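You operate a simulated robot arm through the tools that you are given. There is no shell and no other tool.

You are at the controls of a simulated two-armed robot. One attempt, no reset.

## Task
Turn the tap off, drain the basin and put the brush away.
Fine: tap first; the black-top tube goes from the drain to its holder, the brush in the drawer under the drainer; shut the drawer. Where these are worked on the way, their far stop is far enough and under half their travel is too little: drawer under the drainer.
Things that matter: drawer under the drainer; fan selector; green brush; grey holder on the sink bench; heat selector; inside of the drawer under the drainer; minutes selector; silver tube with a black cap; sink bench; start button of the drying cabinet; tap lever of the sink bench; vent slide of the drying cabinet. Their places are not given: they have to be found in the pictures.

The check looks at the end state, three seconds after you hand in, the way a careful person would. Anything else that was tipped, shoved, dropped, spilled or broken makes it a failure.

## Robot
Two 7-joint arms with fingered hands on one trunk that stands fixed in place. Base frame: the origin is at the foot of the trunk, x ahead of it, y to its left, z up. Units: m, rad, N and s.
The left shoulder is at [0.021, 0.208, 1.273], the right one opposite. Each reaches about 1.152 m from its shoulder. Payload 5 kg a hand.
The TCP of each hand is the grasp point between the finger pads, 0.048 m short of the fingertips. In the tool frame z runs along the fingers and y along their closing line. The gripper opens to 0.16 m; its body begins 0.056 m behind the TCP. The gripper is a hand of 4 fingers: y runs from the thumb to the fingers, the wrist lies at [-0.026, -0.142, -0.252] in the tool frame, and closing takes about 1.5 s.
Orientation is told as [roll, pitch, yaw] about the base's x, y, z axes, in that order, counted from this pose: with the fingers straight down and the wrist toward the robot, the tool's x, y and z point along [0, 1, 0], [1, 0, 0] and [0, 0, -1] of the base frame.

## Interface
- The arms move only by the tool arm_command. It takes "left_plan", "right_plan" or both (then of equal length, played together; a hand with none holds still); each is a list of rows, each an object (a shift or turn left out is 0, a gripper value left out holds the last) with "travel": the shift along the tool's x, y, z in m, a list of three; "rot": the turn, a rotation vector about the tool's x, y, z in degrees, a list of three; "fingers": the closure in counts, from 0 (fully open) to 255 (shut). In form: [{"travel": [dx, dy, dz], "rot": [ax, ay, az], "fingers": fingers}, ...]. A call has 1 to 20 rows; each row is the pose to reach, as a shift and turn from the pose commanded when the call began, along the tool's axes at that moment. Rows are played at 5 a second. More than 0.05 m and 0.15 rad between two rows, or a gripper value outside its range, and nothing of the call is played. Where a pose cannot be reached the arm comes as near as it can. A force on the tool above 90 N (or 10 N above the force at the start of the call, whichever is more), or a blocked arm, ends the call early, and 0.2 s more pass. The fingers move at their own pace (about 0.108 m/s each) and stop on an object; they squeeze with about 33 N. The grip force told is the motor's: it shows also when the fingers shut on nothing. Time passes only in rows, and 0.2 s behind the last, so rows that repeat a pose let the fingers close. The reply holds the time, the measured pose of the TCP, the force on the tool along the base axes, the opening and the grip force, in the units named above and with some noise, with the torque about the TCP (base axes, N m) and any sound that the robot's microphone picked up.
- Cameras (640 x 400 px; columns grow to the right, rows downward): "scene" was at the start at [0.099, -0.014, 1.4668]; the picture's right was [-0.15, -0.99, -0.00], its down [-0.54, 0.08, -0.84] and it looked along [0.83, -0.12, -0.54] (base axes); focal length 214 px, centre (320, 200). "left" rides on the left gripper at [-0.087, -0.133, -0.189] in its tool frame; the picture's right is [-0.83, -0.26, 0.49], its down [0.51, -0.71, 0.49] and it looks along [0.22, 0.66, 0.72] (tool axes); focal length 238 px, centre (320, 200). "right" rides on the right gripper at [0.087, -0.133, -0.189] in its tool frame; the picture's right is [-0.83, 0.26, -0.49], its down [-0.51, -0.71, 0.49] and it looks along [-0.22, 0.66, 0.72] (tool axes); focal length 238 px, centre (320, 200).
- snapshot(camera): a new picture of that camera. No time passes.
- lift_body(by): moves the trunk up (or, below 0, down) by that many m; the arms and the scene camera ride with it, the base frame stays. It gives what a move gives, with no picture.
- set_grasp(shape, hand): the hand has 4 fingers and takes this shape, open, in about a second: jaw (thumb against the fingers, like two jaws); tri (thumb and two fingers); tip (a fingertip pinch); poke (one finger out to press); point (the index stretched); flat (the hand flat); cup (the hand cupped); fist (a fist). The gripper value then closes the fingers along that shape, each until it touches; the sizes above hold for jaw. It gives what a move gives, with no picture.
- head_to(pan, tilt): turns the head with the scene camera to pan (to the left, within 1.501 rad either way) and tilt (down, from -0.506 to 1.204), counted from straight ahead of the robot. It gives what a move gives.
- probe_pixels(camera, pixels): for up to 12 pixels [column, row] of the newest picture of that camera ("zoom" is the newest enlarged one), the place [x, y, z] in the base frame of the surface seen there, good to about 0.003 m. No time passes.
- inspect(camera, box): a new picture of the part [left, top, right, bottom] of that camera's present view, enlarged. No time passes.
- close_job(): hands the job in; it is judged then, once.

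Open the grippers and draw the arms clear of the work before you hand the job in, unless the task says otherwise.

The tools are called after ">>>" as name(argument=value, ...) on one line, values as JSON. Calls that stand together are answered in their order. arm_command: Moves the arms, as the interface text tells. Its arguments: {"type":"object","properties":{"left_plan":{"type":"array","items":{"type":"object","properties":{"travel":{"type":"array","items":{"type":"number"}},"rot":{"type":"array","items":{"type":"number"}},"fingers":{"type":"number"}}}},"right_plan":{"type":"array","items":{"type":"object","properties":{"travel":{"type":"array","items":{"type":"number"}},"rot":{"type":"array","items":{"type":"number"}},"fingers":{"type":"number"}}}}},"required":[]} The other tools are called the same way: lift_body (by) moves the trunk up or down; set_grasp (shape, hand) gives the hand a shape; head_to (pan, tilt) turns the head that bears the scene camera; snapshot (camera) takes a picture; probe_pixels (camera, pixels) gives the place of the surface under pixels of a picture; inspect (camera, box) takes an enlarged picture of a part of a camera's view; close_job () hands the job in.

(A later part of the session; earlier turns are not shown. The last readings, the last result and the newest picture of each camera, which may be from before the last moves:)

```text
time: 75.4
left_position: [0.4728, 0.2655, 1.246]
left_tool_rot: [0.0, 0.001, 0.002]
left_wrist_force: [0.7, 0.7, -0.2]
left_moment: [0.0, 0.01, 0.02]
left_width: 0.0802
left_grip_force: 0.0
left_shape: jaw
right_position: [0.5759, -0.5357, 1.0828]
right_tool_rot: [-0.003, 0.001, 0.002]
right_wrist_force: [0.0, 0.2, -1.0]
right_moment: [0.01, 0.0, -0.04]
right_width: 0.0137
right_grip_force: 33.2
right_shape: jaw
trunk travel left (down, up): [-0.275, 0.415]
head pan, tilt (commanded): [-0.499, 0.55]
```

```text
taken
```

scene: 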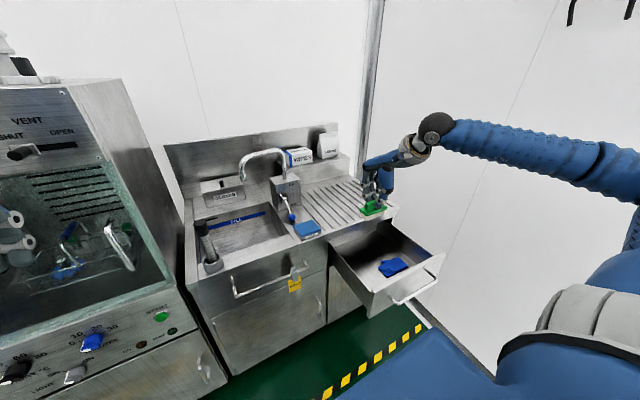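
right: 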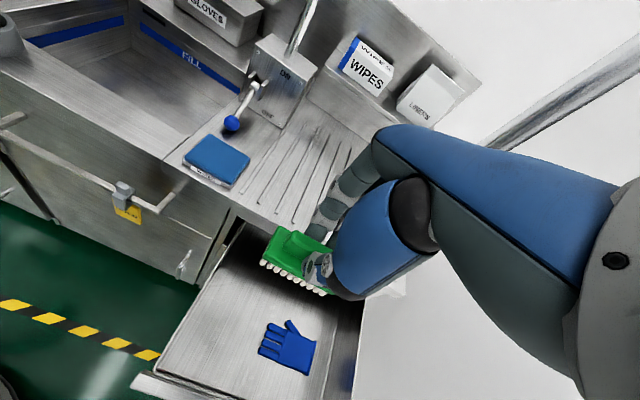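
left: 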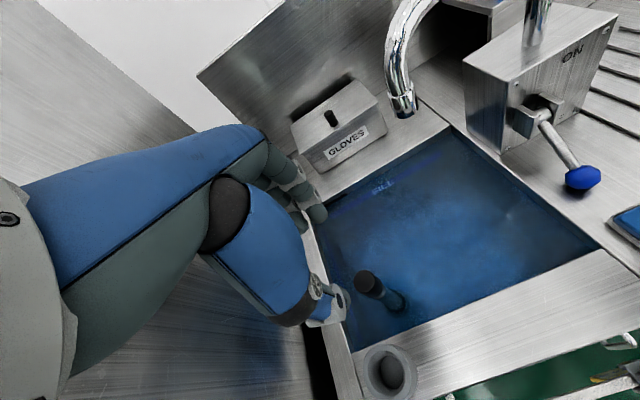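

Brush is over the drawer. I lower it halfway, to z≈0.88, and check the clearances.

>>> arm_command(right_plan=[{"travel": [0, 0, 0.035]}, {"travel": [0, 0, 0.07]}, {"travel": [0, 0, 0.105]}, {"travel": [0, 0, 0.14]}, {"travel": [0, 0, 0.175]}, {"travel": [0, 0, 0.2]}, {"travel": [0, 0, 0.2]}])

>>> snapshot(camera="scene")

>>> snapshot(camera="right")

>>> inspect(camera="scene", box=[315, 165, 465, 315])

```text
time: 77.0
left_position: [0.4711, 0.2632, 1.2448]
left_tool_rot: [-0.001, 0.0, 0.001]
left_wrist_force: [0.7, 0.3, -0.6]
left_moment: [0.02, -0.02, 0.0]
left_width: 0.0797
left_grip_force: 0.0
left_shape: jaw
right_position: [0.5761, -0.5359, 0.8839]
right_tool_rot: [-0.002, 0.001, 0.001]
right_wrist_force: [-0.5, 0.0, -0.1]
right_moment: [0.02, -0.02, 0.01]
right_width: 0.0135
right_grip_force: 33.1
right_shape: jaw
trunk travel left (down, up): [-0.275, 0.415]
head pan, tilt (commanded): [-0.499, 0.55]
```

```text
taken
```

scene: 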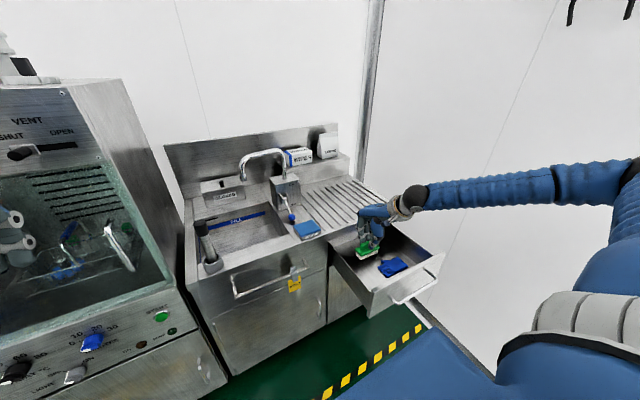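

```text
taken
```

right: 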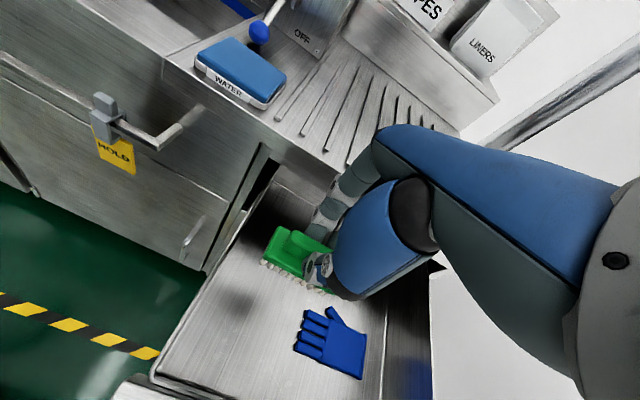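

```text
2.67 times, centred on (390, 240) of scene
```

zoom: 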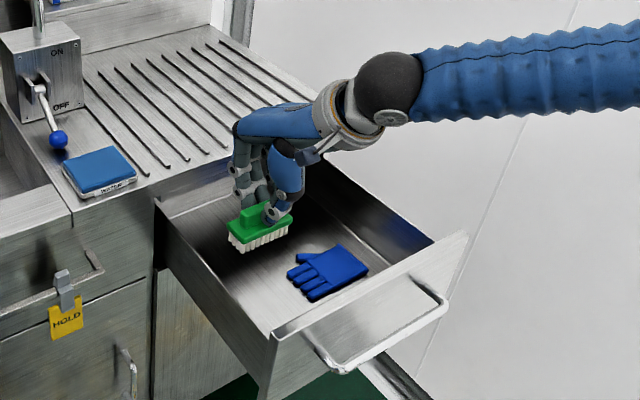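

Clearances look fine. I lower further until the bristles are about 1 cm above the drawer floor.

>>> arm_command(right_plan=[{"travel": [0, 0, 0.03]}, {"travel": [0, 0, 0.06]}, {"travel": [0, 0, 0.085]}, {"travel": [0, 0, 0.105]}, {"travel": [0, 0, 0.12]}, {"travel": [0, 0, 0.13]}, {"travel": [0, 0, 0.13]}])

>>> inspect(camera="scene", box=[315, 165, 465, 315])

>>> snapshot(camera="right")

```text
time: 78.6
left_position: [0.4732, 0.2649, 1.246]
left_tool_rot: [0.0, 0.0, 0.001]
left_wrist_force: [0.1, -0.4, 0.1]
left_moment: [-0.01, 0.0, -0.04]
left_width: 0.0804
left_grip_force: 0.0
left_shape: jaw
right_position: [0.5755, -0.5372, 0.7541]
right_tool_rot: [-0.001, 0.001, 0.002]
right_wrist_force: [-1.0, 0.2, -1.2]
right_moment: [-0.01, 0.01, 0.01]
right_width: 0.0132
right_grip_force: 32.6
right_shape: jaw
trunk travel left (down, up): [-0.275, 0.415]
head pan, tilt (commanded): [-0.499, 0.55]
```

```text
2.67 times, centred on (390, 240) of scene
```

zoom: 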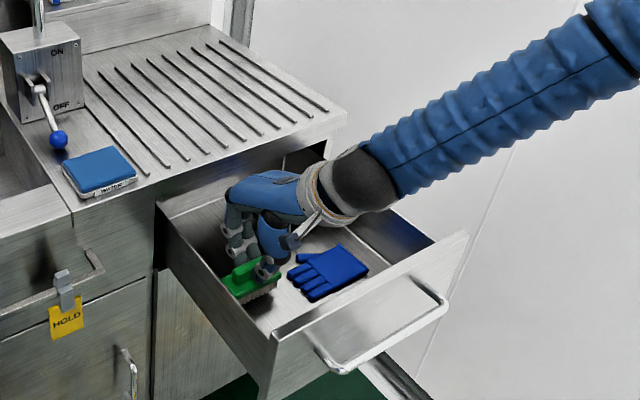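

```text
taken
```

right: 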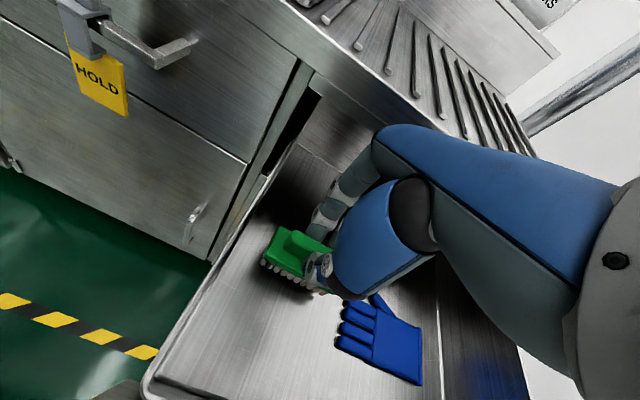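

The brush is just above the floor. I lower in small steps to contact.

>>> arm_command(right_plan=[{"travel": [0, 0, 0.003]}, {"travel": [0, 0, 0.006]}, {"travel": [0, 0, 0.009]}, {"travel": [0, 0, 0.011]}])

```text
time: 79.6
left_position: [0.4738, 0.2655, 1.2451]
left_tool_rot: [0.0, 0.001, 0.001]
left_wrist_force: [1.0, -0.6, -0.2]
left_moment: [0.01, -0.03, 0.01]
left_width: 0.0801
left_grip_force: 0.0
left_shape: jaw
right_position: [0.5765, -0.5371, 0.7423]
right_tool_rot: [-0.002, 0.002, 0.002]
right_wrist_force: [0.6, 0.1, -1.8]
right_moment: [0.01, 0.01, -0.01]
right_width: 0.0134
right_grip_force: 32.4
right_shape: jaw
trunk travel left (down, up): [-0.275, 0.415]
head pan, tilt (commanded): [-0.499, 0.55]
```

No contact force yet at z=0.742; a few more millimetres.

>>> arm_command(right_plan=[{"travel": [0, 0, 0.002]}, {"travel": [0, 0, 0.004]}, {"travel": [0, 0, 0.006]}])

>>> inspect(camera="right", box=[220, 180, 380, 330])

```text
time: 80.4
left_position: [0.4722, 0.2655, 1.2455]
left_tool_rot: [-0.003, 0.0, 0.001]
left_wrist_force: [-0.1, 0.1, -0.4]
left_moment: [-0.02, 0.01, 0.0]
left_width: 0.0803
left_grip_force: 0.1
left_shape: jaw
right_position: [0.5769, -0.5364, 0.74]
right_tool_rot: [-0.002, -0.002, 0.001]
right_wrist_force: [1.0, -2.5, 22.4]
right_moment: [-0.04, -0.23, -0.01]
right_width: 0.0141
right_grip_force: 33.6
right_shape: jaw
trunk travel left (down, up): [-0.275, 0.415]
head pan, tilt (commanded): [-0.499, 0.55]
```

```text
2.67 times, centred on (300, 255) of right
```

zoom: 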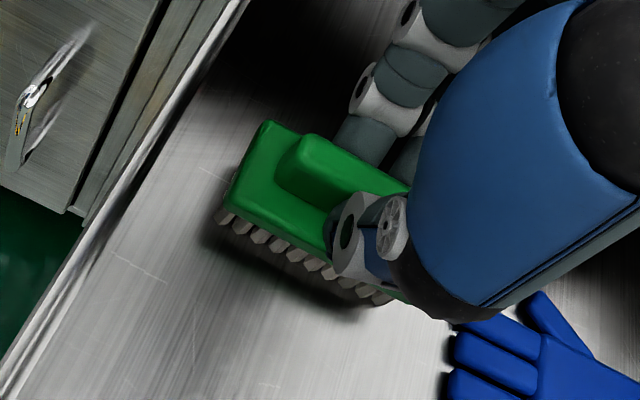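

Contact with 22 N. I relieve by 3 mm and open the fingers gradually to release the brush.

>>> arm_command(right_plan=[{"travel": [0, 0, -0.003]}, {"travel": [0, 0, -0.003], "fingers": 232}, {"travel": [0, 0, -0.003], "fingers": 220}, {"travel": [0, 0, -0.003], "fingers": 205}, {"travel": [0, 0, -0.003], "fingers": 190}, {"travel": [0, 0, -0.003], "fingers": 175}, {"travel": [0, 0, -0.003], "fingers": 160}, {"travel": [0, 0, -0.003], "fingers": 150}, {"travel": [0, 0, -0.003], "fingers": 150}])

>>> inspect(camera="right", box=[220, 150, 400, 330])

>>> inspect(camera="scene", box=[315, 165, 465, 315])

```text
time: 82.4
left_position: [0.473, 0.2649, 1.2454]
left_tool_rot: [0.001, -0.002, 0.0]
left_wrist_force: [0.0, 0.3, -0.2]
left_moment: [0.02, -0.03, 0.0]
left_width: 0.0797
left_grip_force: 0.0
left_shape: jaw
right_position: [0.5763, -0.5367, 0.7381]
right_tool_rot: [-0.003, 0.002, 0.001]
right_wrist_force: [0.1, 0.9, -0.5]
right_moment: [0.0, 0.02, 0.03]
right_width: 0.0655
right_grip_force: 0.1
right_shape: jaw
trunk travel left (down, up): [-0.275, 0.415]
head pan, tilt (commanded): [-0.499, 0.55]
```

```text
2.22 times, centred on (310, 240) of right
```

zoom: 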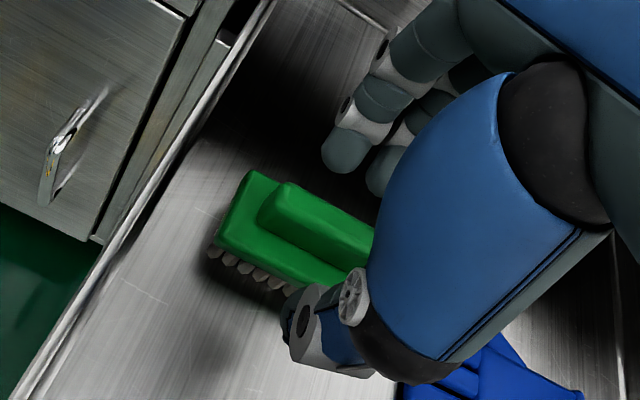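

```text
2.67 times, centred on (390, 240) of scene
```

zoom: 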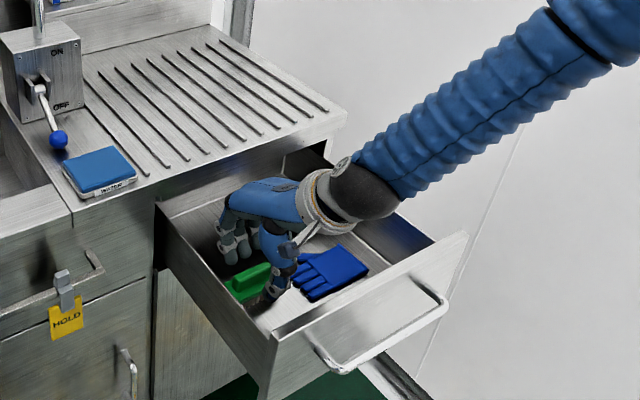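

The brush stands released in the drawer. I raise the hand straight up out of the drawer.

>>> arm_command(right_plan=[{"travel": [0, 0, -0.02]}, {"travel": [0, 0, -0.05]}, {"travel": [0, 0, -0.085]}, {"travel": [0, 0, -0.12]}, {"travel": [0, 0, -0.155]}, {"travel": [0, 0, -0.19]}, {"travel": [0, 0, -0.225]}, {"travel": [0, 0, -0.26]}, {"travel": [0, 0, -0.3]}, {"travel": [0, 0, -0.34]}])

>>> snapshot(camera="scene")

>>> inspect(camera="scene", box=[315, 165, 465, 315])

```text
time: 84.6
left_position: [0.4718, 0.2656, 1.2463]
left_tool_rot: [0.001, 0.0, 0.001]
left_wrist_force: [-1.5, -0.4, -0.8]
left_moment: [-0.08, -0.08, -0.04]
left_width: 0.0799
left_grip_force: 0.1
left_shape: jaw
right_position: [0.5753, -0.534, 1.0812]
right_tool_rot: [-0.002, 0.002, 0.003]
right_wrist_force: [-0.6, 0.7, -0.5]
right_moment: [-0.06, -0.1, -0.04]
right_width: 0.0656
right_grip_force: 0.0
right_shape: jaw
trunk travel left (down, up): [-0.275, 0.415]
head pan, tilt (commanded): [-0.499, 0.55]
```

```text
taken
```

scene: 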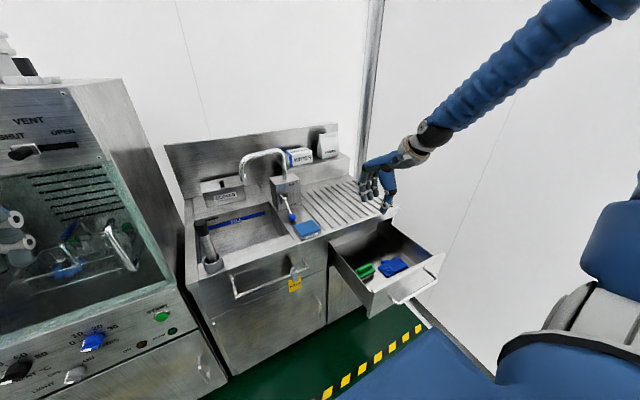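

```text
2.67 times, centred on (390, 240) of scene
```

zoom: 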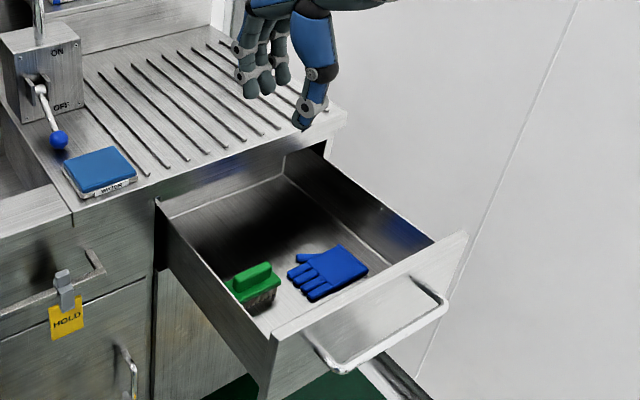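

The brush stands upright beside the glove. To shut the drawer I'll push its front from outside; to give the arm a less folded posture near the body, I raise the trunk by 0.25 m first.

>>> lift_body(by=0.25)

>>> head_to(pan=-0.7, tilt=0.75)

>>> snapshot(camera="scene")

```text
time: 87.2
left_position: [0.4719, 0.2643, 1.4954]
left_tool_rot: [-0.001, 0.0, 0.0]
left_wrist_force: [0.0, -0.6, -0.1]
left_moment: [-0.01, 0.0, 0.0]
left_width: 0.0799
left_grip_force: 0.1
left_shape: jaw
right_position: [0.5761, -0.5356, 1.33]
right_tool_rot: [0.0, 0.0, 0.001]
right_wrist_force: [-0.6, -0.5, -0.6]
right_moment: [0.0, 0.02, 0.01]
right_width: 0.0655
right_grip_force: 0.1
right_shape: jaw
trunk travel left (down, up): [-0.525, 0.165]
head pan, tilt (commanded): [-0.499, 0.55]
```

```text
time: 87.9
left_position: [0.4731, 0.2641, 1.4958]
left_tool_rot: [0.0, 0.0, 0.001]
left_wrist_force: [0.4, 0.5, 0.2]
left_moment: [0.02, -0.01, 0.02]
left_width: 0.0801
left_grip_force: 0.0
left_shape: jaw
right_position: [0.5765, -0.5364, 1.3293]
right_tool_rot: [-0.001, 0.003, 0.002]
right_wrist_force: [-0.5, 0.4, 0.0]
right_moment: [0.01, -0.01, 0.02]
right_width: 0.0656
right_grip_force: 0.1
right_shape: jaw
trunk travel left (down, up): [-0.525, 0.165]
head pan, tilt (commanded): [-0.7, 0.75]
```

```text
taken
```

scene: 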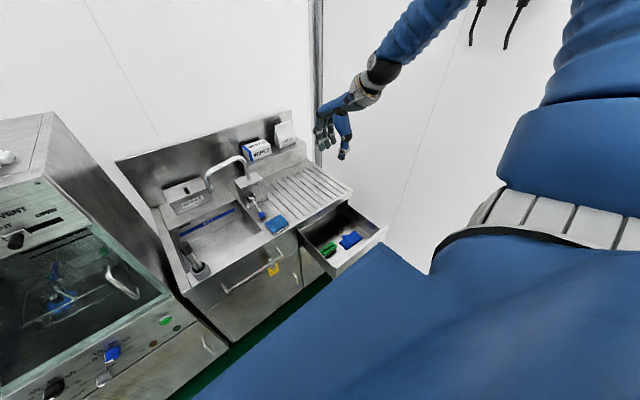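

I close the fingers and bring the hand back and down with a 50° forward pitch to (0.42, -0.64, 1.15), still well above the drawer.

>>> arm_command(right_plan=[{"travel": [-0.0104, -0.0156, 0.018], "rot": [-5, 0, 0], "fingers": 255}, {"travel": [-0.0208, -0.0312, 0.036], "rot": [-10, 0, 0], "fingers": 255}, {"travel": [-0.0312, -0.0468, 0.054], "rot": [-15, 0, 0]}, {"travel": [-0.0416, -0.0624, 0.072], "rot": [-20, 0, 0]}, {"travel": [-0.052, -0.078, 0.09], "rot": [-25, 0, 0]}, {"travel": [-0.0624, -0.0936, 0.108], "rot": [-30, 0, 0]}, {"travel": [-0.0728, -0.1092, 0.126], "rot": [-35, 0, 0]}, {"travel": [-0.0832, -0.1248, 0.144], "rot": [-40, 0, 0]}, {"travel": [-0.0936, -0.1404, 0.162], "rot": [-45, 0, 0]}, {"travel": [-0.104, -0.156, 0.18], "rot": [-50, 0, 0]}, {"travel": [-0.104, -0.156, 0.18], "rot": [-50, 0, 0]}])

>>> snapshot(camera="scene")

```text
time: 90.3
left_position: [0.4726, 0.265, 1.4948]
left_tool_rot: [0.0, -0.001, 0.001]
left_wrist_force: [0.3, -0.4, 1.1]
left_moment: [-0.07, 0.05, -0.03]
left_width: 0.08
left_grip_force: 0.1
left_shape: jaw
right_position: [0.4223, -0.6384, 1.1515]
right_tool_rot: [-0.006, -0.872, 0.004]
right_wrist_force: [0.0, 0.8, 0.4]
right_moment: [-0.05, 0.04, -0.03]
right_width: 0.0
right_grip_force: 33.2
right_shape: jaw
trunk travel left (down, up): [-0.525, 0.165]
head pan, tilt (commanded): [-0.7, 0.75]
```

```text
taken
```

scene: 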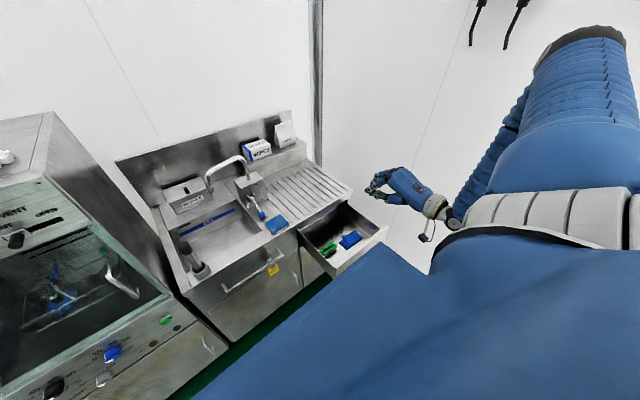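

Reached. I continue back and down to (0.32, -0.625, 1.0), in front of and above the drawer front.

>>> arm_command(right_plan=[{"travel": [0.0026, -0.0358, 0.004]}, {"travel": [0.0052, -0.0717, 0.008]}, {"travel": [0.0078, -0.1075, 0.012]}, {"travel": [0.0104, -0.1434, 0.016]}, {"travel": [0.013, -0.1792, 0.02]}, {"travel": [0.013, -0.1792, 0.02]}])

>>> snapshot(camera="scene")

>>> snapshot(camera="right")

```text
time: 91.7
left_position: [0.4743, 0.266, 1.4951]
left_tool_rot: [-0.002, 0.002, 0.001]
left_wrist_force: [0.5, 0.1, -0.5]
left_moment: [0.02, 0.13, -0.05]
left_width: 0.0797
left_grip_force: 0.1
left_shape: jaw
right_position: [0.322, -0.6275, 1.0009]
right_tool_rot: [-0.003, -0.871, 0.004]
right_wrist_force: [1.0, -0.4, -0.4]
right_moment: [-0.02, -0.01, 0.01]
right_width: 0.0003
right_grip_force: 32.9
right_shape: jaw
trunk travel left (down, up): [-0.525, 0.165]
head pan, tilt (commanded): [-0.7, 0.75]
```

```text
taken
```

scene: 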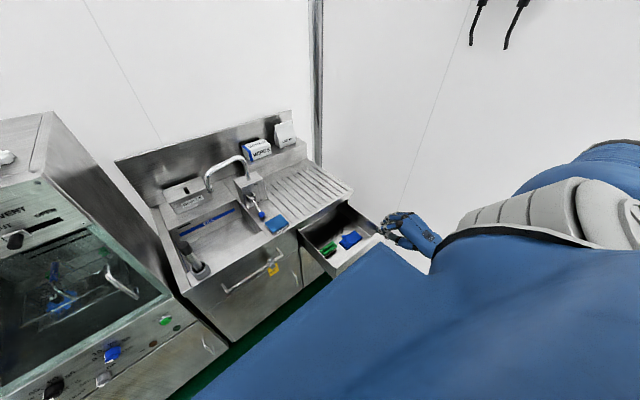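

```text
taken
```

right: 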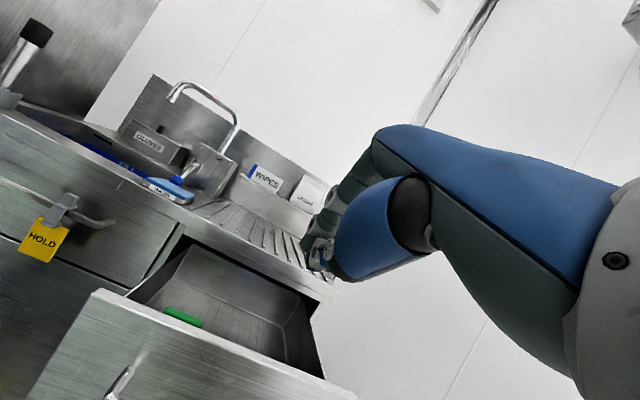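

The drawer front and the brush inside are visible. I lower straight down to z≈0.80 so the fingertips face the panel just above the bar.

>>> arm_command(right_plan=[{"travel": [0, -0.0306, 0.0257]}, {"travel": [0, -0.0612, 0.0515]}, {"travel": [0, -0.0918, 0.0772]}, {"travel": [0, -0.1225, 0.103]}, {"travel": [0, -0.153, 0.1287]}, {"travel": [0, -0.153, 0.1287]}])

>>> snapshot(camera="right")

>>> inspect(camera="scene", box=[290, 190, 440, 290])

```text
time: 93.1
left_position: [0.4715, 0.2646, 1.4952]
left_tool_rot: [-0.001, 0.0, 0.001]
left_wrist_force: [-0.9, -0.1, -0.1]
left_moment: [0.0, -0.04, 0.01]
left_width: 0.0802
left_grip_force: 0.1
left_shape: jaw
right_position: [0.3228, -0.628, 0.8001]
right_tool_rot: [-0.003, -0.871, 0.004]
right_wrist_force: [-0.6, -0.2, -0.3]
right_moment: [-0.05, -0.03, -0.02]
right_width: 0.0001
right_grip_force: 32.9
right_shape: jaw
trunk travel left (down, up): [-0.525, 0.165]
head pan, tilt (commanded): [-0.7, 0.75]
```

```text
taken
```

right: 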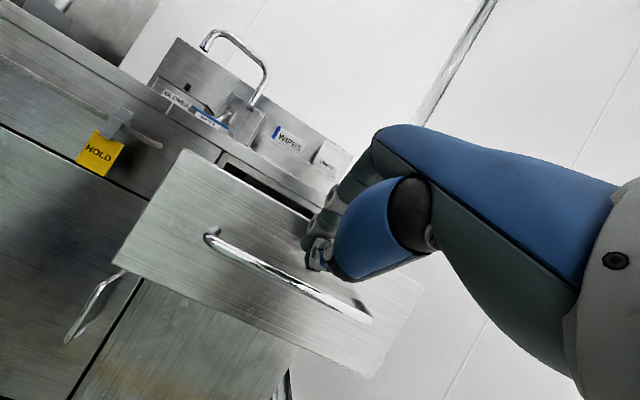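

```text
4.00 times, centred on (365, 240) of scene
```

zoom: 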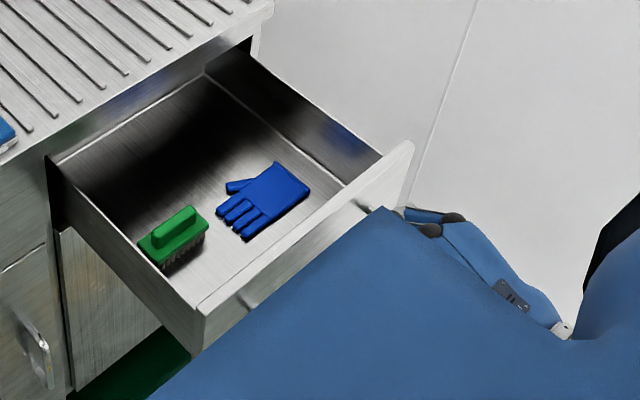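

I probe the fingertips, bar and panel to confirm the fingertips will meet the panel above the bar.

>>> inspect(camera="right", box=[250, 180, 380, 330])

>>> probe_pixels(camera="right", pixels=[[310, 262], [318, 268], [316, 250], [322, 225], [300, 285], [280, 270], [250, 200], [290, 230], [340, 305], [305, 205], [215, 233], [270, 195]])

```text
2.67 times, centred on (315, 255) of right
```

zoom: 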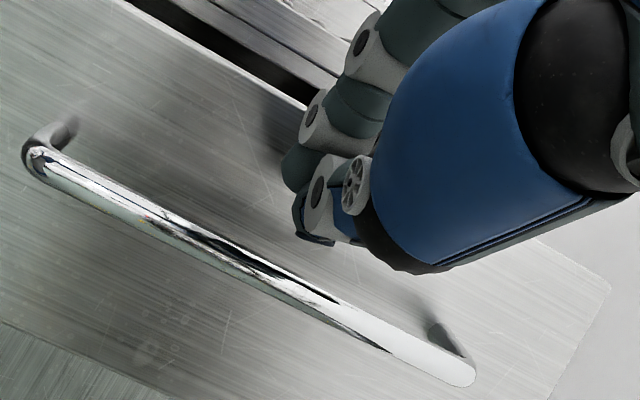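

```text
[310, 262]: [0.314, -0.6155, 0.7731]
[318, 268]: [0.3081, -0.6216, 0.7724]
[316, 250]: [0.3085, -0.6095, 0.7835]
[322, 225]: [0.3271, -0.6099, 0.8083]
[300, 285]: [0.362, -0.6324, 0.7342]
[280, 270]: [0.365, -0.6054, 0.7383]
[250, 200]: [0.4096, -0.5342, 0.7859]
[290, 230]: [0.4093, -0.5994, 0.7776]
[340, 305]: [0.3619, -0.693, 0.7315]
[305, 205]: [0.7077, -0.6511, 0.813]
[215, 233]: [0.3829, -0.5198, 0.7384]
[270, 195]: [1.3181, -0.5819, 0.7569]
```

Fingertips are at z≈0.775, panel face x≈0.409 up to z≈0.80, bar below at z≈0.735. I push forward along +x in 2 cm steps.

>>> arm_command(right_plan=[{"travel": [0, 0.0129, 0.0153]}, {"travel": [0, 0.0257, 0.0306]}, {"travel": [0, 0.0354, 0.0421]}, {"travel": [0, 0.045, 0.0536]}, {"travel": [0, 0.0547, 0.0651]}, {"travel": [0, 0.0644, 0.0765]}, {"travel": [0, 0.0772, 0.0918]}, {"travel": [0, 0.0901, 0.1072]}])

>>> snapshot(camera="right")

>>> inspect(camera="scene", box=[270, 170, 450, 290])

```text
time: 94.9
left_position: [0.4735, 0.2653, 1.4963]
left_tool_rot: [-0.002, 0.0, -0.002]
left_wrist_force: [0.5, 0.9, -0.1]
left_moment: [0.01, 0.04, -0.03]
left_width: 0.0801
left_grip_force: 0.0
left_shape: jaw
right_position: [0.4611, -0.6273, 0.7996]
right_tool_rot: [-0.005, -0.87, 0.004]
right_wrist_force: [-0.3, 0.1, 0.4]
right_moment: [0.03, -0.09, 0.03]
right_width: 0.0
right_grip_force: 33.1
right_shape: jaw
trunk travel left (down, up): [-0.525, 0.165]
head pan, tilt (commanded): [-0.7, 0.75]
```

```text
taken
```

right: 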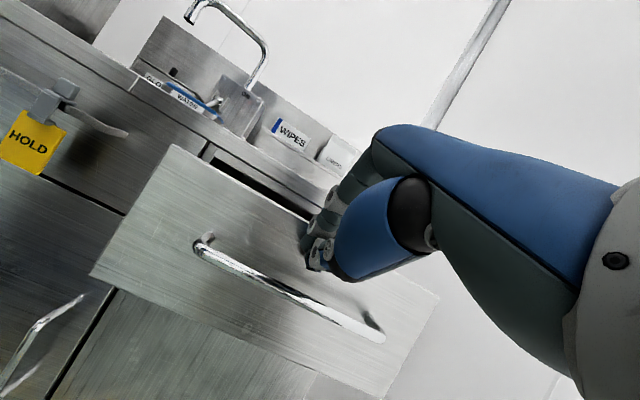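

```text
3.33 times, centred on (360, 230) of scene
```

zoom: 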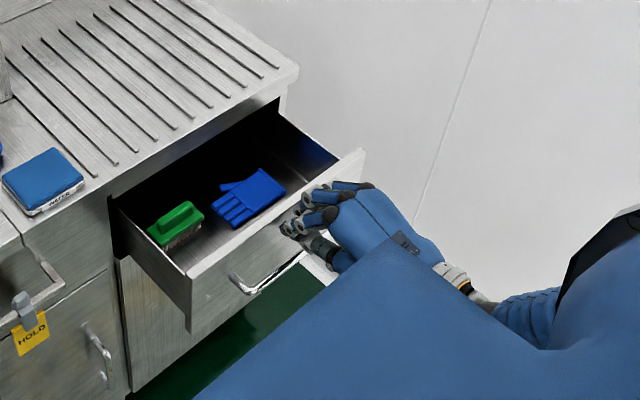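

The drawer is moving in smoothly, contents undisturbed. I push another 16 cm.

>>> arm_command(right_plan=[{"travel": [0, 0.0103, 0.0122]}, {"travel": [0, 0.0206, 0.0245]}, {"travel": [0, 0.0309, 0.0367]}, {"travel": [0, 0.0412, 0.049]}, {"travel": [0, 0.0515, 0.0612]}, {"travel": [0, 0.0618, 0.0735]}, {"travel": [0, 0.0721, 0.0857]}, {"travel": [0, 0.0824, 0.098]}, {"travel": [0, 0.0927, 0.1102]}, {"travel": [0, 0.103, 0.1225]}])

>>> snapshot(camera="right")

>>> inspect(camera="scene", box=[270, 170, 450, 290])

```text
time: 97.1
left_position: [0.4732, 0.2645, 1.4954]
left_tool_rot: [0.0, 0.001, 0.002]
left_wrist_force: [0.1, 0.4, -0.5]
left_moment: [0.0, 0.02, -0.01]
left_width: 0.0802
left_grip_force: 0.1
left_shape: jaw
right_position: [0.5747, -0.6129, 0.8337]
right_tool_rot: [-0.003, -0.872, 0.004]
right_wrist_force: [-0.6, 0.7, -0.8]
right_moment: [0.01, -0.02, -0.03]
right_width: 0.0001
right_grip_force: 33.2
right_shape: jaw
right hand out of reach, approached as far as the arm can: row 6, 7, 8, 9, 10
trunk travel left (down, up): [-0.525, 0.165]
head pan, tilt (commanded): [-0.7, 0.75]
```

```text
taken
```

right: 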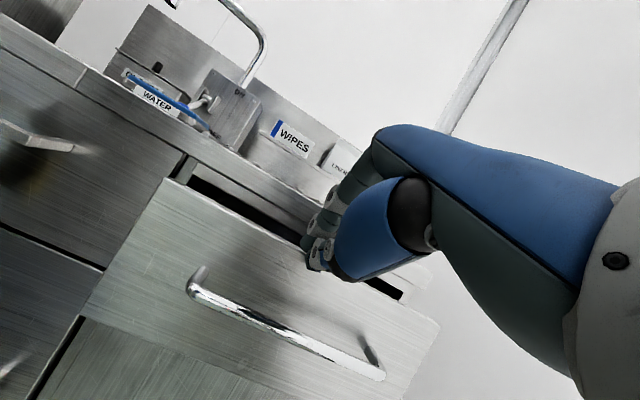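

```text
3.33 times, centred on (360, 230) of scene
```

zoom: 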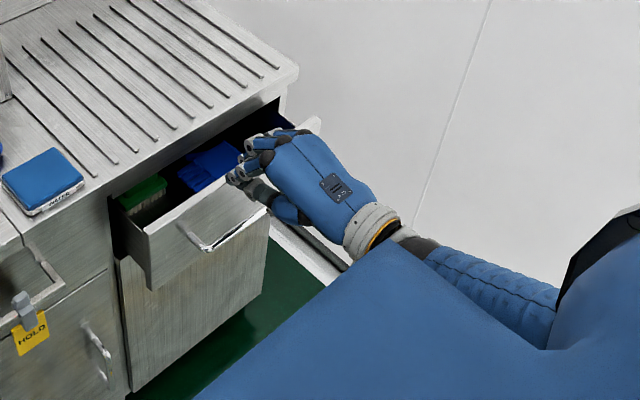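

The raised trunk now limits the reach and the hand rose to z≈0.834. I back off from the panel, raise the hand, and will then lower the trunk again to finish.

>>> arm_command(right_plan=[{"travel": [0, -0.0193, -0.023]}, {"travel": [0, -0.0386, -0.0459]}, {"travel": [0, -0.0579, -0.0689]}, {"travel": [0, -0.0273, -0.0946]}, {"travel": [0, 0.0034, -0.1203]}, {"travel": [0, 0.034, -0.1461]}, {"travel": [0, 0.0646, -0.1718]}, {"travel": [0, 0.0953, -0.1975]}, {"travel": [0, 0.1336, -0.2297]}])

>>> inspect(camera="scene", box=[270, 150, 450, 290])

```text
time: 99.1
left_position: [0.4744, 0.2668, 1.4964]
left_tool_rot: [-0.001, 0.0, 0.002]
left_wrist_force: [-0.4, 0.0, -0.8]
left_moment: [-0.05, 0.07, -0.03]
left_width: 0.08
left_grip_force: 0.1
left_shape: jaw
right_position: [0.4858, -0.612, 1.0864]
right_tool_rot: [-0.006, -0.871, 0.009]
right_wrist_force: [2.0, 1.4, 1.7]
right_moment: [-0.05, 0.21, -0.09]
right_width: 0.0002
right_grip_force: 33.1
right_shape: jaw
trunk travel left (down, up): [-0.525, 0.165]
head pan, tilt (commanded): [-0.7, 0.75]
```

```text
2.86 times, centred on (360, 220) of scene
```

zoom: 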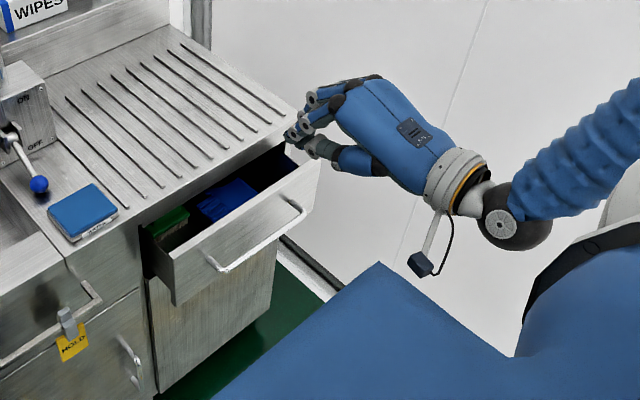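

I probe the present drawer front position before lowering the trunk.

>>> probe_pixels(camera="zoom", pixels=[[220, 235], [200, 250], [260, 245], [300, 215], [240, 215], [175, 220], [210, 262]])

```text
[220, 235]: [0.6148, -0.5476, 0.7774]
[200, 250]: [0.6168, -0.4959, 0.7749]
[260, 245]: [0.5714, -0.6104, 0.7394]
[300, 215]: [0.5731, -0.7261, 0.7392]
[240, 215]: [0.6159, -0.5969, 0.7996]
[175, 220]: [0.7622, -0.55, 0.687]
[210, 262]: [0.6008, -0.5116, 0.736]
```

The panel is at x≈0.616 (8.6 cm still open), bar at x≈0.57. My fingertips at x≈0.52 are clear of it, so I lower the trunk by 0.25 m.

>>> lift_body(by=-0.25)

>>> snapshot(camera="right")

>>> snapshot(camera="scene")

```text
time: 101.7
left_position: [0.4726, 0.2644, 1.2456]
left_tool_rot: [-0.001, -0.001, 0.0]
left_wrist_force: [-0.4, -0.4, -0.6]
left_moment: [0.02, 0.02, 0.01]
left_width: 0.0801
left_grip_force: 0.0
left_shape: jaw
right_position: [0.4842, -0.6134, 0.8342]
right_tool_rot: [-0.004, -0.87, 0.002]
right_wrist_force: [0.3, -0.1, 0.0]
right_moment: [-0.02, -0.02, 0.0]
right_width: 0.0002
right_grip_force: 32.5
right_shape: jaw
trunk travel left (down, up): [-0.275, 0.415]
head pan, tilt (commanded): [-0.7, 0.75]
```

```text
taken
```

right: 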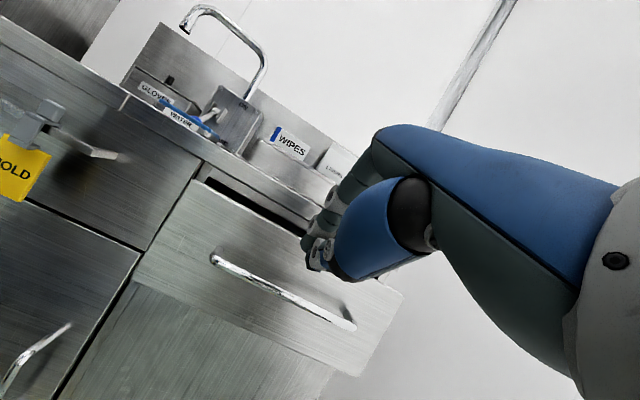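

```text
taken
```

scene: 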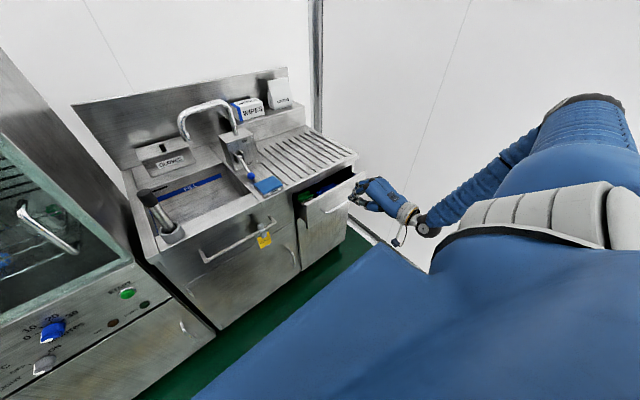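

I lower 4 cm to z≈0.795 and push forward in 1.5–2 cm steps.

>>> arm_command(right_plan=[{"travel": [0, -0.0153, 0.0129]}, {"travel": [0, -0.0306, 0.0258]}, {"travel": [0, -0.0177, 0.0411]}, {"travel": [0, -0.0048, 0.0564]}, {"travel": [0, 0.0081, 0.0716]}, {"travel": [0, 0.0178, 0.0831]}, {"travel": [0, 0.0274, 0.0946]}, {"travel": [0, 0.0371, 0.106]}, {"travel": [0, 0.0468, 0.1175]}])

>>> snapshot(camera="right")

>>> inspect(camera="scene", box=[220, 120, 440, 280])

```text
time: 103.7
left_position: [0.4728, 0.2635, 1.2445]
left_tool_rot: [0.001, 0.0, 0.0]
left_wrist_force: [1.0, -0.4, 0.4]
left_moment: [0.02, 0.05, 0.0]
left_width: 0.08
left_grip_force: 0.1
left_shape: jaw
right_position: [0.6037, -0.6123, 0.7943]
right_tool_rot: [-0.004, -0.871, 0.003]
right_wrist_force: [0.7, -0.1, -0.6]
right_moment: [0.0, -0.03, -0.01]
right_width: 0.0
right_grip_force: 32.9
right_shape: jaw
trunk travel left (down, up): [-0.275, 0.415]
head pan, tilt (commanded): [-0.7, 0.75]
```

```text
taken
```

right: 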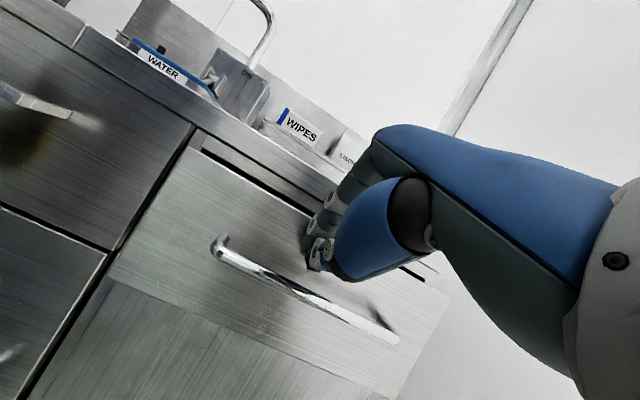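

```text
2.50 times, centred on (330, 200) of scene
```

zoom: 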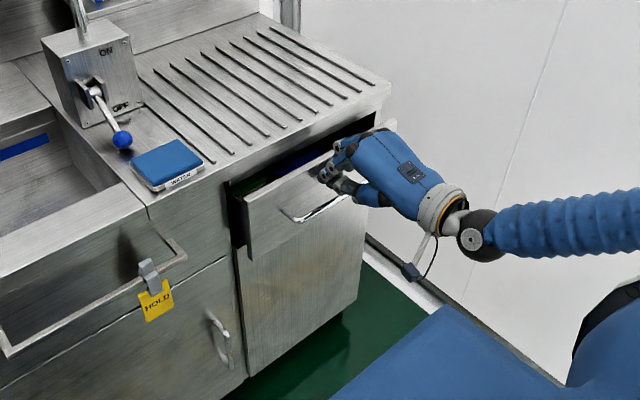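

About 6 cm remain. I push another 4.5 cm.

>>> arm_command(right_plan=[{"travel": [0, 0.0097, 0.0115]}, {"travel": [0, 0.0193, 0.0229]}, {"travel": [0, 0.029, 0.0344]}, {"travel": [0, 0.029, 0.0344]}])

>>> inspect(camera="scene", box=[220, 120, 440, 280])

>>> probe_pixels(camera="zoom", pixels=[[270, 215], [290, 190], [260, 230], [300, 240], [265, 175]])

```text
time: 104.7
left_position: [0.4713, 0.2646, 1.246]
left_tool_rot: [-0.001, 0.001, 0.0]
left_wrist_force: [-0.4, -1.7, 0.7]
left_moment: [0.0, 0.01, 0.02]
left_width: 0.08
left_grip_force: 0.1
left_shape: jaw
right_position: [0.6494, -0.6108, 0.7943]
right_tool_rot: [-0.002, -0.87, 0.004]
right_wrist_force: [0.5, 1.0, -0.3]
right_moment: [0.01, 0.0, -0.01]
right_width: 0.0
right_grip_force: 33.1
right_shape: jaw
trunk travel left (down, up): [-0.275, 0.415]
head pan, tilt (commanded): [-0.7, 0.75]
```

```text
2.50 times, centred on (330, 200) of scene
```

zoom: 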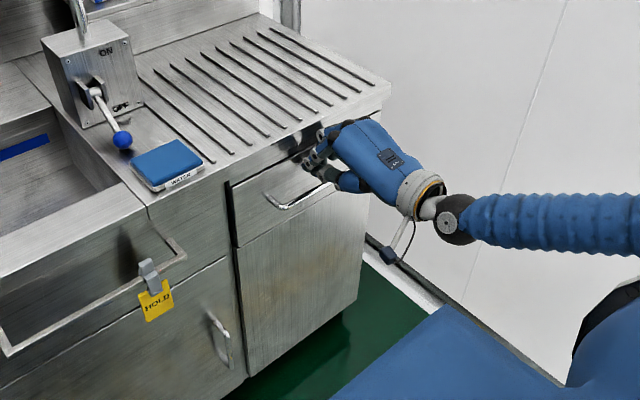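

```text
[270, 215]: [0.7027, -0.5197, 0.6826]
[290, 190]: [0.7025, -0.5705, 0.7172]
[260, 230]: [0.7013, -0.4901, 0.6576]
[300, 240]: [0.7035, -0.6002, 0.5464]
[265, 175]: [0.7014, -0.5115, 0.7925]
```

The panel is at x≈0.702, flush with the door below. I push lightly 1 cm further to make sure it's fully shut.

>>> arm_command(right_plan=[{"travel": [0, 0.0032, 0.0038]}, {"travel": [0, 0.0052, 0.0061]}, {"travel": [0, 0.0065, 0.0077]}])

```text
time: 105.5
left_position: [0.4705, 0.2654, 1.2461]
left_tool_rot: [0.0, -0.003, 0.0]
left_wrist_force: [0.2, -0.8, -0.9]
left_moment: [-0.04, 0.05, -0.01]
left_width: 0.0801
left_grip_force: 0.1
left_shape: jaw
right_position: [0.6564, -0.6122, 0.7964]
right_tool_rot: [-0.005, -0.871, 0.005]
right_wrist_force: [-30.0, 4.3, 8.2]
right_moment: [-0.01, -0.01, -0.02]
right_width: 0.0
right_grip_force: 33.5
right_shape: jaw
trunk travel left (down, up): [-0.275, 0.415]
head pan, tilt (commanded): [-0.7, 0.75]
```

30 N reaction: the drawer is fully shut. I back the hand straight off, then raise it clear.

>>> arm_command(right_plan="[{\"travel\": [0, -0.0129, -0.0153]}, {\"travel\": [0, -0.0258, -0.0306]}, {\"travel\": [0, -0.0451, -0.0535]}, {\"travel\": [0, -0.0645, -0.0764]}, {\"travel\": [0, -0.0838, -0.0993]}, {\"travel\": [0, -0.0532, -0.1251]}, {\"travel\": [0, -0.0227, -0.1509]}, {\"travel\": [0, 0.0079, -0.1767]}, {\"travel\": [0, 0.0385, -0.2025]}, {\"travel\": [0, 0.069, -0.2283]}], \"fingers\": 128}")

>>> snapshot(camera="scene")

```text
refused: the rows could not be read
```

```text
taken
```

scene: 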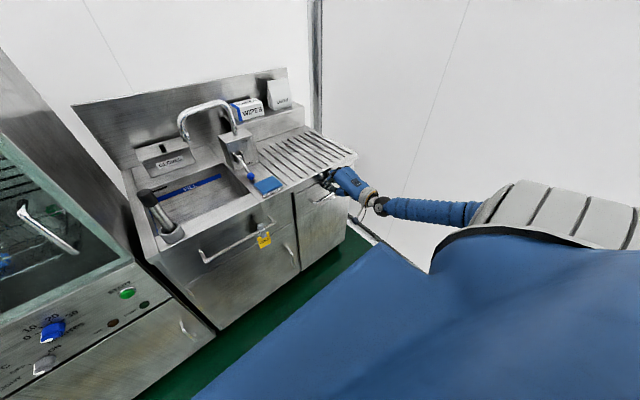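

The call was malformed (nothing played); the drawer looks shut in the picture. I resend the retreat with a clean row list.

>>> arm_command(right_plan=[{"travel": [0, -0.0129, -0.0153]}, {"travel": [0, -0.0258, -0.0306]}, {"travel": [0, -0.0451, -0.0535]}, {"travel": [0, -0.0645, -0.0764]}, {"travel": [0, -0.0838, -0.0993]}, {"travel": [0, -0.0532, -0.1251]}, {"travel": [0, -0.0227, -0.1509]}, {"travel": [0, 0.0079, -0.1767]}, {"travel": [0, 0.0385, -0.2025]}, {"travel": [0, 0.069, -0.2283]}])

>>> snapshot(camera="scene")

>>> inspect(camera="scene", box=[220, 120, 440, 280])

```text
time: 107.7
left_position: [0.4721, 0.2658, 1.2449]
left_tool_rot: [0.001, 0.0, 0.0]
left_wrist_force: [-0.4, 1.3, 0.4]
left_moment: [-0.07, -0.05, -0.03]
left_width: 0.0801
left_grip_force: 0.0
left_shape: jaw
right_position: [0.5278, -0.6099, 0.9964]
right_tool_rot: [-0.006, -0.871, 0.006]
right_wrist_force: [-0.2, 0.7, 0.9]
right_moment: [0.0, -0.06, -0.01]
right_width: 0.0002
right_grip_force: 33.3
right_shape: jaw
trunk travel left (down, up): [-0.275, 0.415]
head pan, tilt (commanded): [-0.7, 0.75]
```

```text
taken
```

scene: 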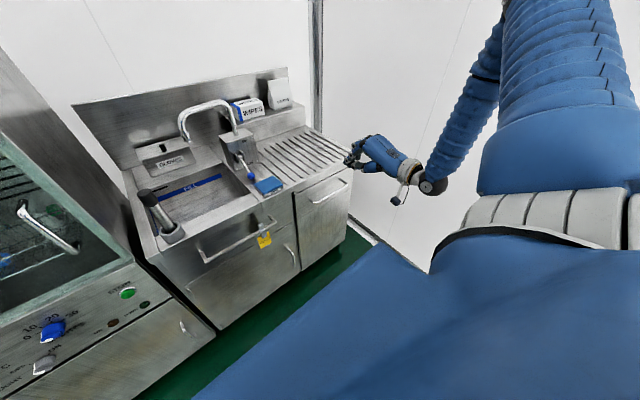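

```text
2.50 times, centred on (330, 200) of scene
```

zoom: 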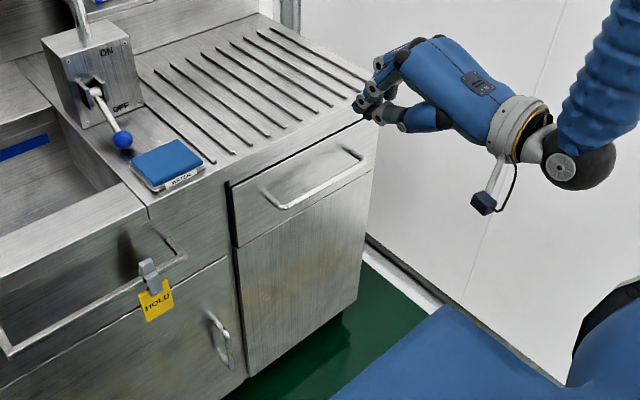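

The drawer is flush and shut. I draw the right hand further back and up and open both grippers.

>>> arm_command(right_plan=[{"travel": [0, 0.015, -0.03], "fingers": 0}, {"travel": [0, 0.03, -0.06], "fingers": 0}, {"travel": [0, 0.05, -0.09], "fingers": 0}, {"travel": [0, 0.07, -0.12], "fingers": 0}, {"travel": [0, 0.07, -0.12], "fingers": 0}, {"travel": [0, 0.07, -0.12], "fingers": 0}, {"travel": [0, 0.07, -0.12], "fingers": 0}, {"travel": [0, 0.07, -0.12], "fingers": 0}], left_plan=[{"travel": [0, -0.01, 0], "fingers": 0}, {"travel": [0, -0.02, 0], "fingers": 0}, {"travel": [0, -0.03, 0], "fingers": 0}, {"travel": [0, -0.03, 0], "fingers": 0}, {"travel": [0, -0.03, 0], "fingers": 0}, {"travel": [0, -0.03, 0], "fingers": 0}, {"travel": [0, -0.03, 0], "fingers": 0}, {"travel": [0, -0.03, 0], "fingers": 0}])

>>> head_to(pan=-0.15, tilt=0.6)

>>> snapshot(camera="scene")

>>> inspect(camera="scene", box=[250, 120, 410, 260])

>>> inspect(camera="scene", box=[360, 180, 500, 300])

```text
time: 109.5
left_position: [0.4425, 0.2655, 1.2463]
left_tool_rot: [-0.001, 0.0, 0.0]
left_wrist_force: [0.8, -0.1, 0.7]
left_moment: [0.02, 0.01, 0.0]
left_width: 0.1593
left_grip_force: 0.1
left_shape: jaw
right_position: [0.4813, -0.6117, 1.125]
right_tool_rot: [-0.004, -0.872, 0.006]
right_wrist_force: [0.2, 1.0, -0.4]
right_moment: [0.02, -0.02, 0.0]
right_width: 0.1601
right_grip_force: 0.1
right_shape: jaw
trunk travel left (down, up): [-0.275, 0.415]
head pan, tilt (commanded): [-0.7, 0.75]
```

```text
time: 110.4
left_position: [0.4417, 0.2654, 1.245]
left_tool_rot: [0.0, 0.0, 0.0]
left_wrist_force: [0.0, -0.2, 0.1]
left_moment: [0.0, 0.0, 0.02]
left_width: 0.1592
left_grip_force: 0.0
left_shape: jaw
right_position: [0.4813, -0.6107, 1.1253]
right_tool_rot: [-0.004, -0.872, 0.006]
right_wrist_force: [0.3, 0.4, -0.4]
right_moment: [0.02, -0.04, -0.01]
right_width: 0.1598
right_grip_force: 0.1
right_shape: jaw
trunk travel left (down, up): [-0.275, 0.415]
head pan, tilt (commanded): [-0.15, 0.6]
```

```text
taken
```

scene: 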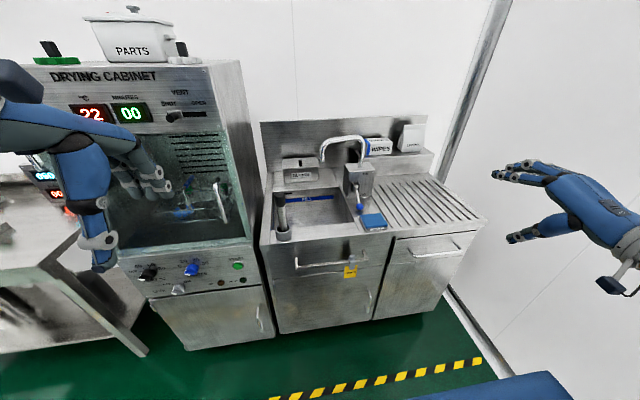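

```text
2.86 times, centred on (330, 190) of scene
```

zoom: 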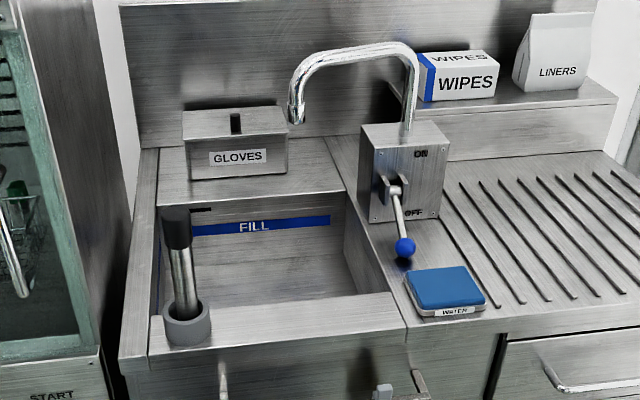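

```text
3.33 times, centred on (430, 240) of scene
```

zoom: 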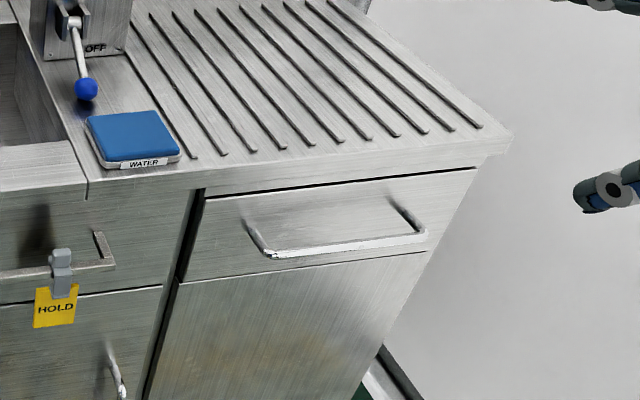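

Tap off, basin empty, drawer shut, brush gone from the drainer. I verify the tube's uprightness and the drawer front by probing.

>>> probe_pixels(camera="zoom", pixels=[[215, 250], [300, 220], [400, 200], [460, 190], [230, 270], [420, 240], [300, 245]])

>>> inspect(camera="scene", box=[260, 185, 310, 245])

>>> probe_pixels(camera="zoom", pixels=[[285, 60], [290, 100], [300, 140], [300, 180], [305, 220], [310, 250], [280, 50], [255, 80], [300, 80]])

```text
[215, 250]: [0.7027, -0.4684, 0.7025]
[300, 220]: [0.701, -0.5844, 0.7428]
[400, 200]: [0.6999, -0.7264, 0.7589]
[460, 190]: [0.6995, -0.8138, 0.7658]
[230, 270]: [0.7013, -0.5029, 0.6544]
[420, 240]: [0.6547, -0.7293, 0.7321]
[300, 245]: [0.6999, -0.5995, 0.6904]
```

```text
6.67 times, centred on (285, 215) of scene
```

zoom: 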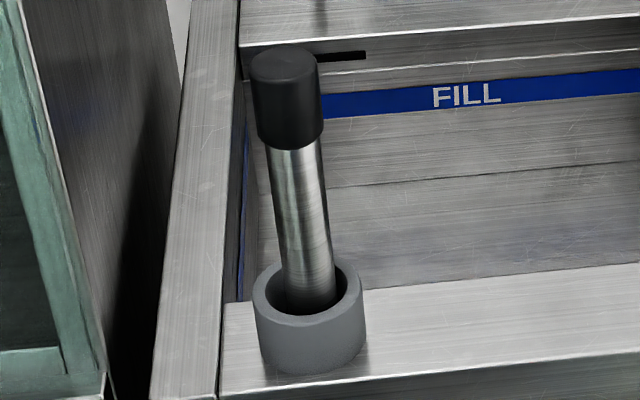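

```text
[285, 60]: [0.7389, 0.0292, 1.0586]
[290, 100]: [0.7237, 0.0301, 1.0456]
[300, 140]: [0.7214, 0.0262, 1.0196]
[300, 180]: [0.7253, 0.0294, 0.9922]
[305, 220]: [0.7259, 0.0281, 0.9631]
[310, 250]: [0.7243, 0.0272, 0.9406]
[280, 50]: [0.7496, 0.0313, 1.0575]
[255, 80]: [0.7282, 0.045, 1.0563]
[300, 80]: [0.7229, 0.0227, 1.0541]
```

The tube is vertical (front x≈0.724 along its length). I compare the drawer front with the door beneath once more in the same view to be sure it's fully shut.

>>> inspect(camera="scene", box=[380, 215, 490, 305])

>>> probe_pixels(camera="zoom", pixels=[[150, 160], [250, 140], [350, 120], [450, 100], [150, 300], [250, 280], [350, 260], [420, 220], [120, 130], [300, 65], [200, 80], [100, 60]])

```text
4.44 times, centred on (435, 260) of scene
```

zoom: 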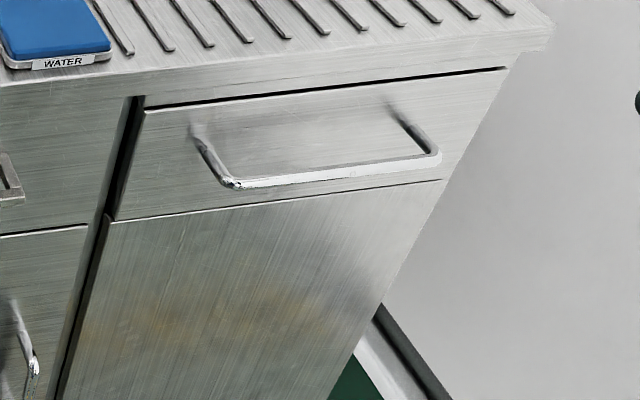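

```text
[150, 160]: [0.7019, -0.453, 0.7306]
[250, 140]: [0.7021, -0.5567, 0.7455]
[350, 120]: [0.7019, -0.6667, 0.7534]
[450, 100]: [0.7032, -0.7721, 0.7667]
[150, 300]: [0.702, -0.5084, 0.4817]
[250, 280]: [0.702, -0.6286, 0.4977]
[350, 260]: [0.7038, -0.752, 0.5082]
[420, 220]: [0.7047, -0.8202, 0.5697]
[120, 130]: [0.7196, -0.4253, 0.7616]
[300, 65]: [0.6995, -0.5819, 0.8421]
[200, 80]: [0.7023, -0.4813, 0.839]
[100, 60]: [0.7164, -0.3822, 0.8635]
```

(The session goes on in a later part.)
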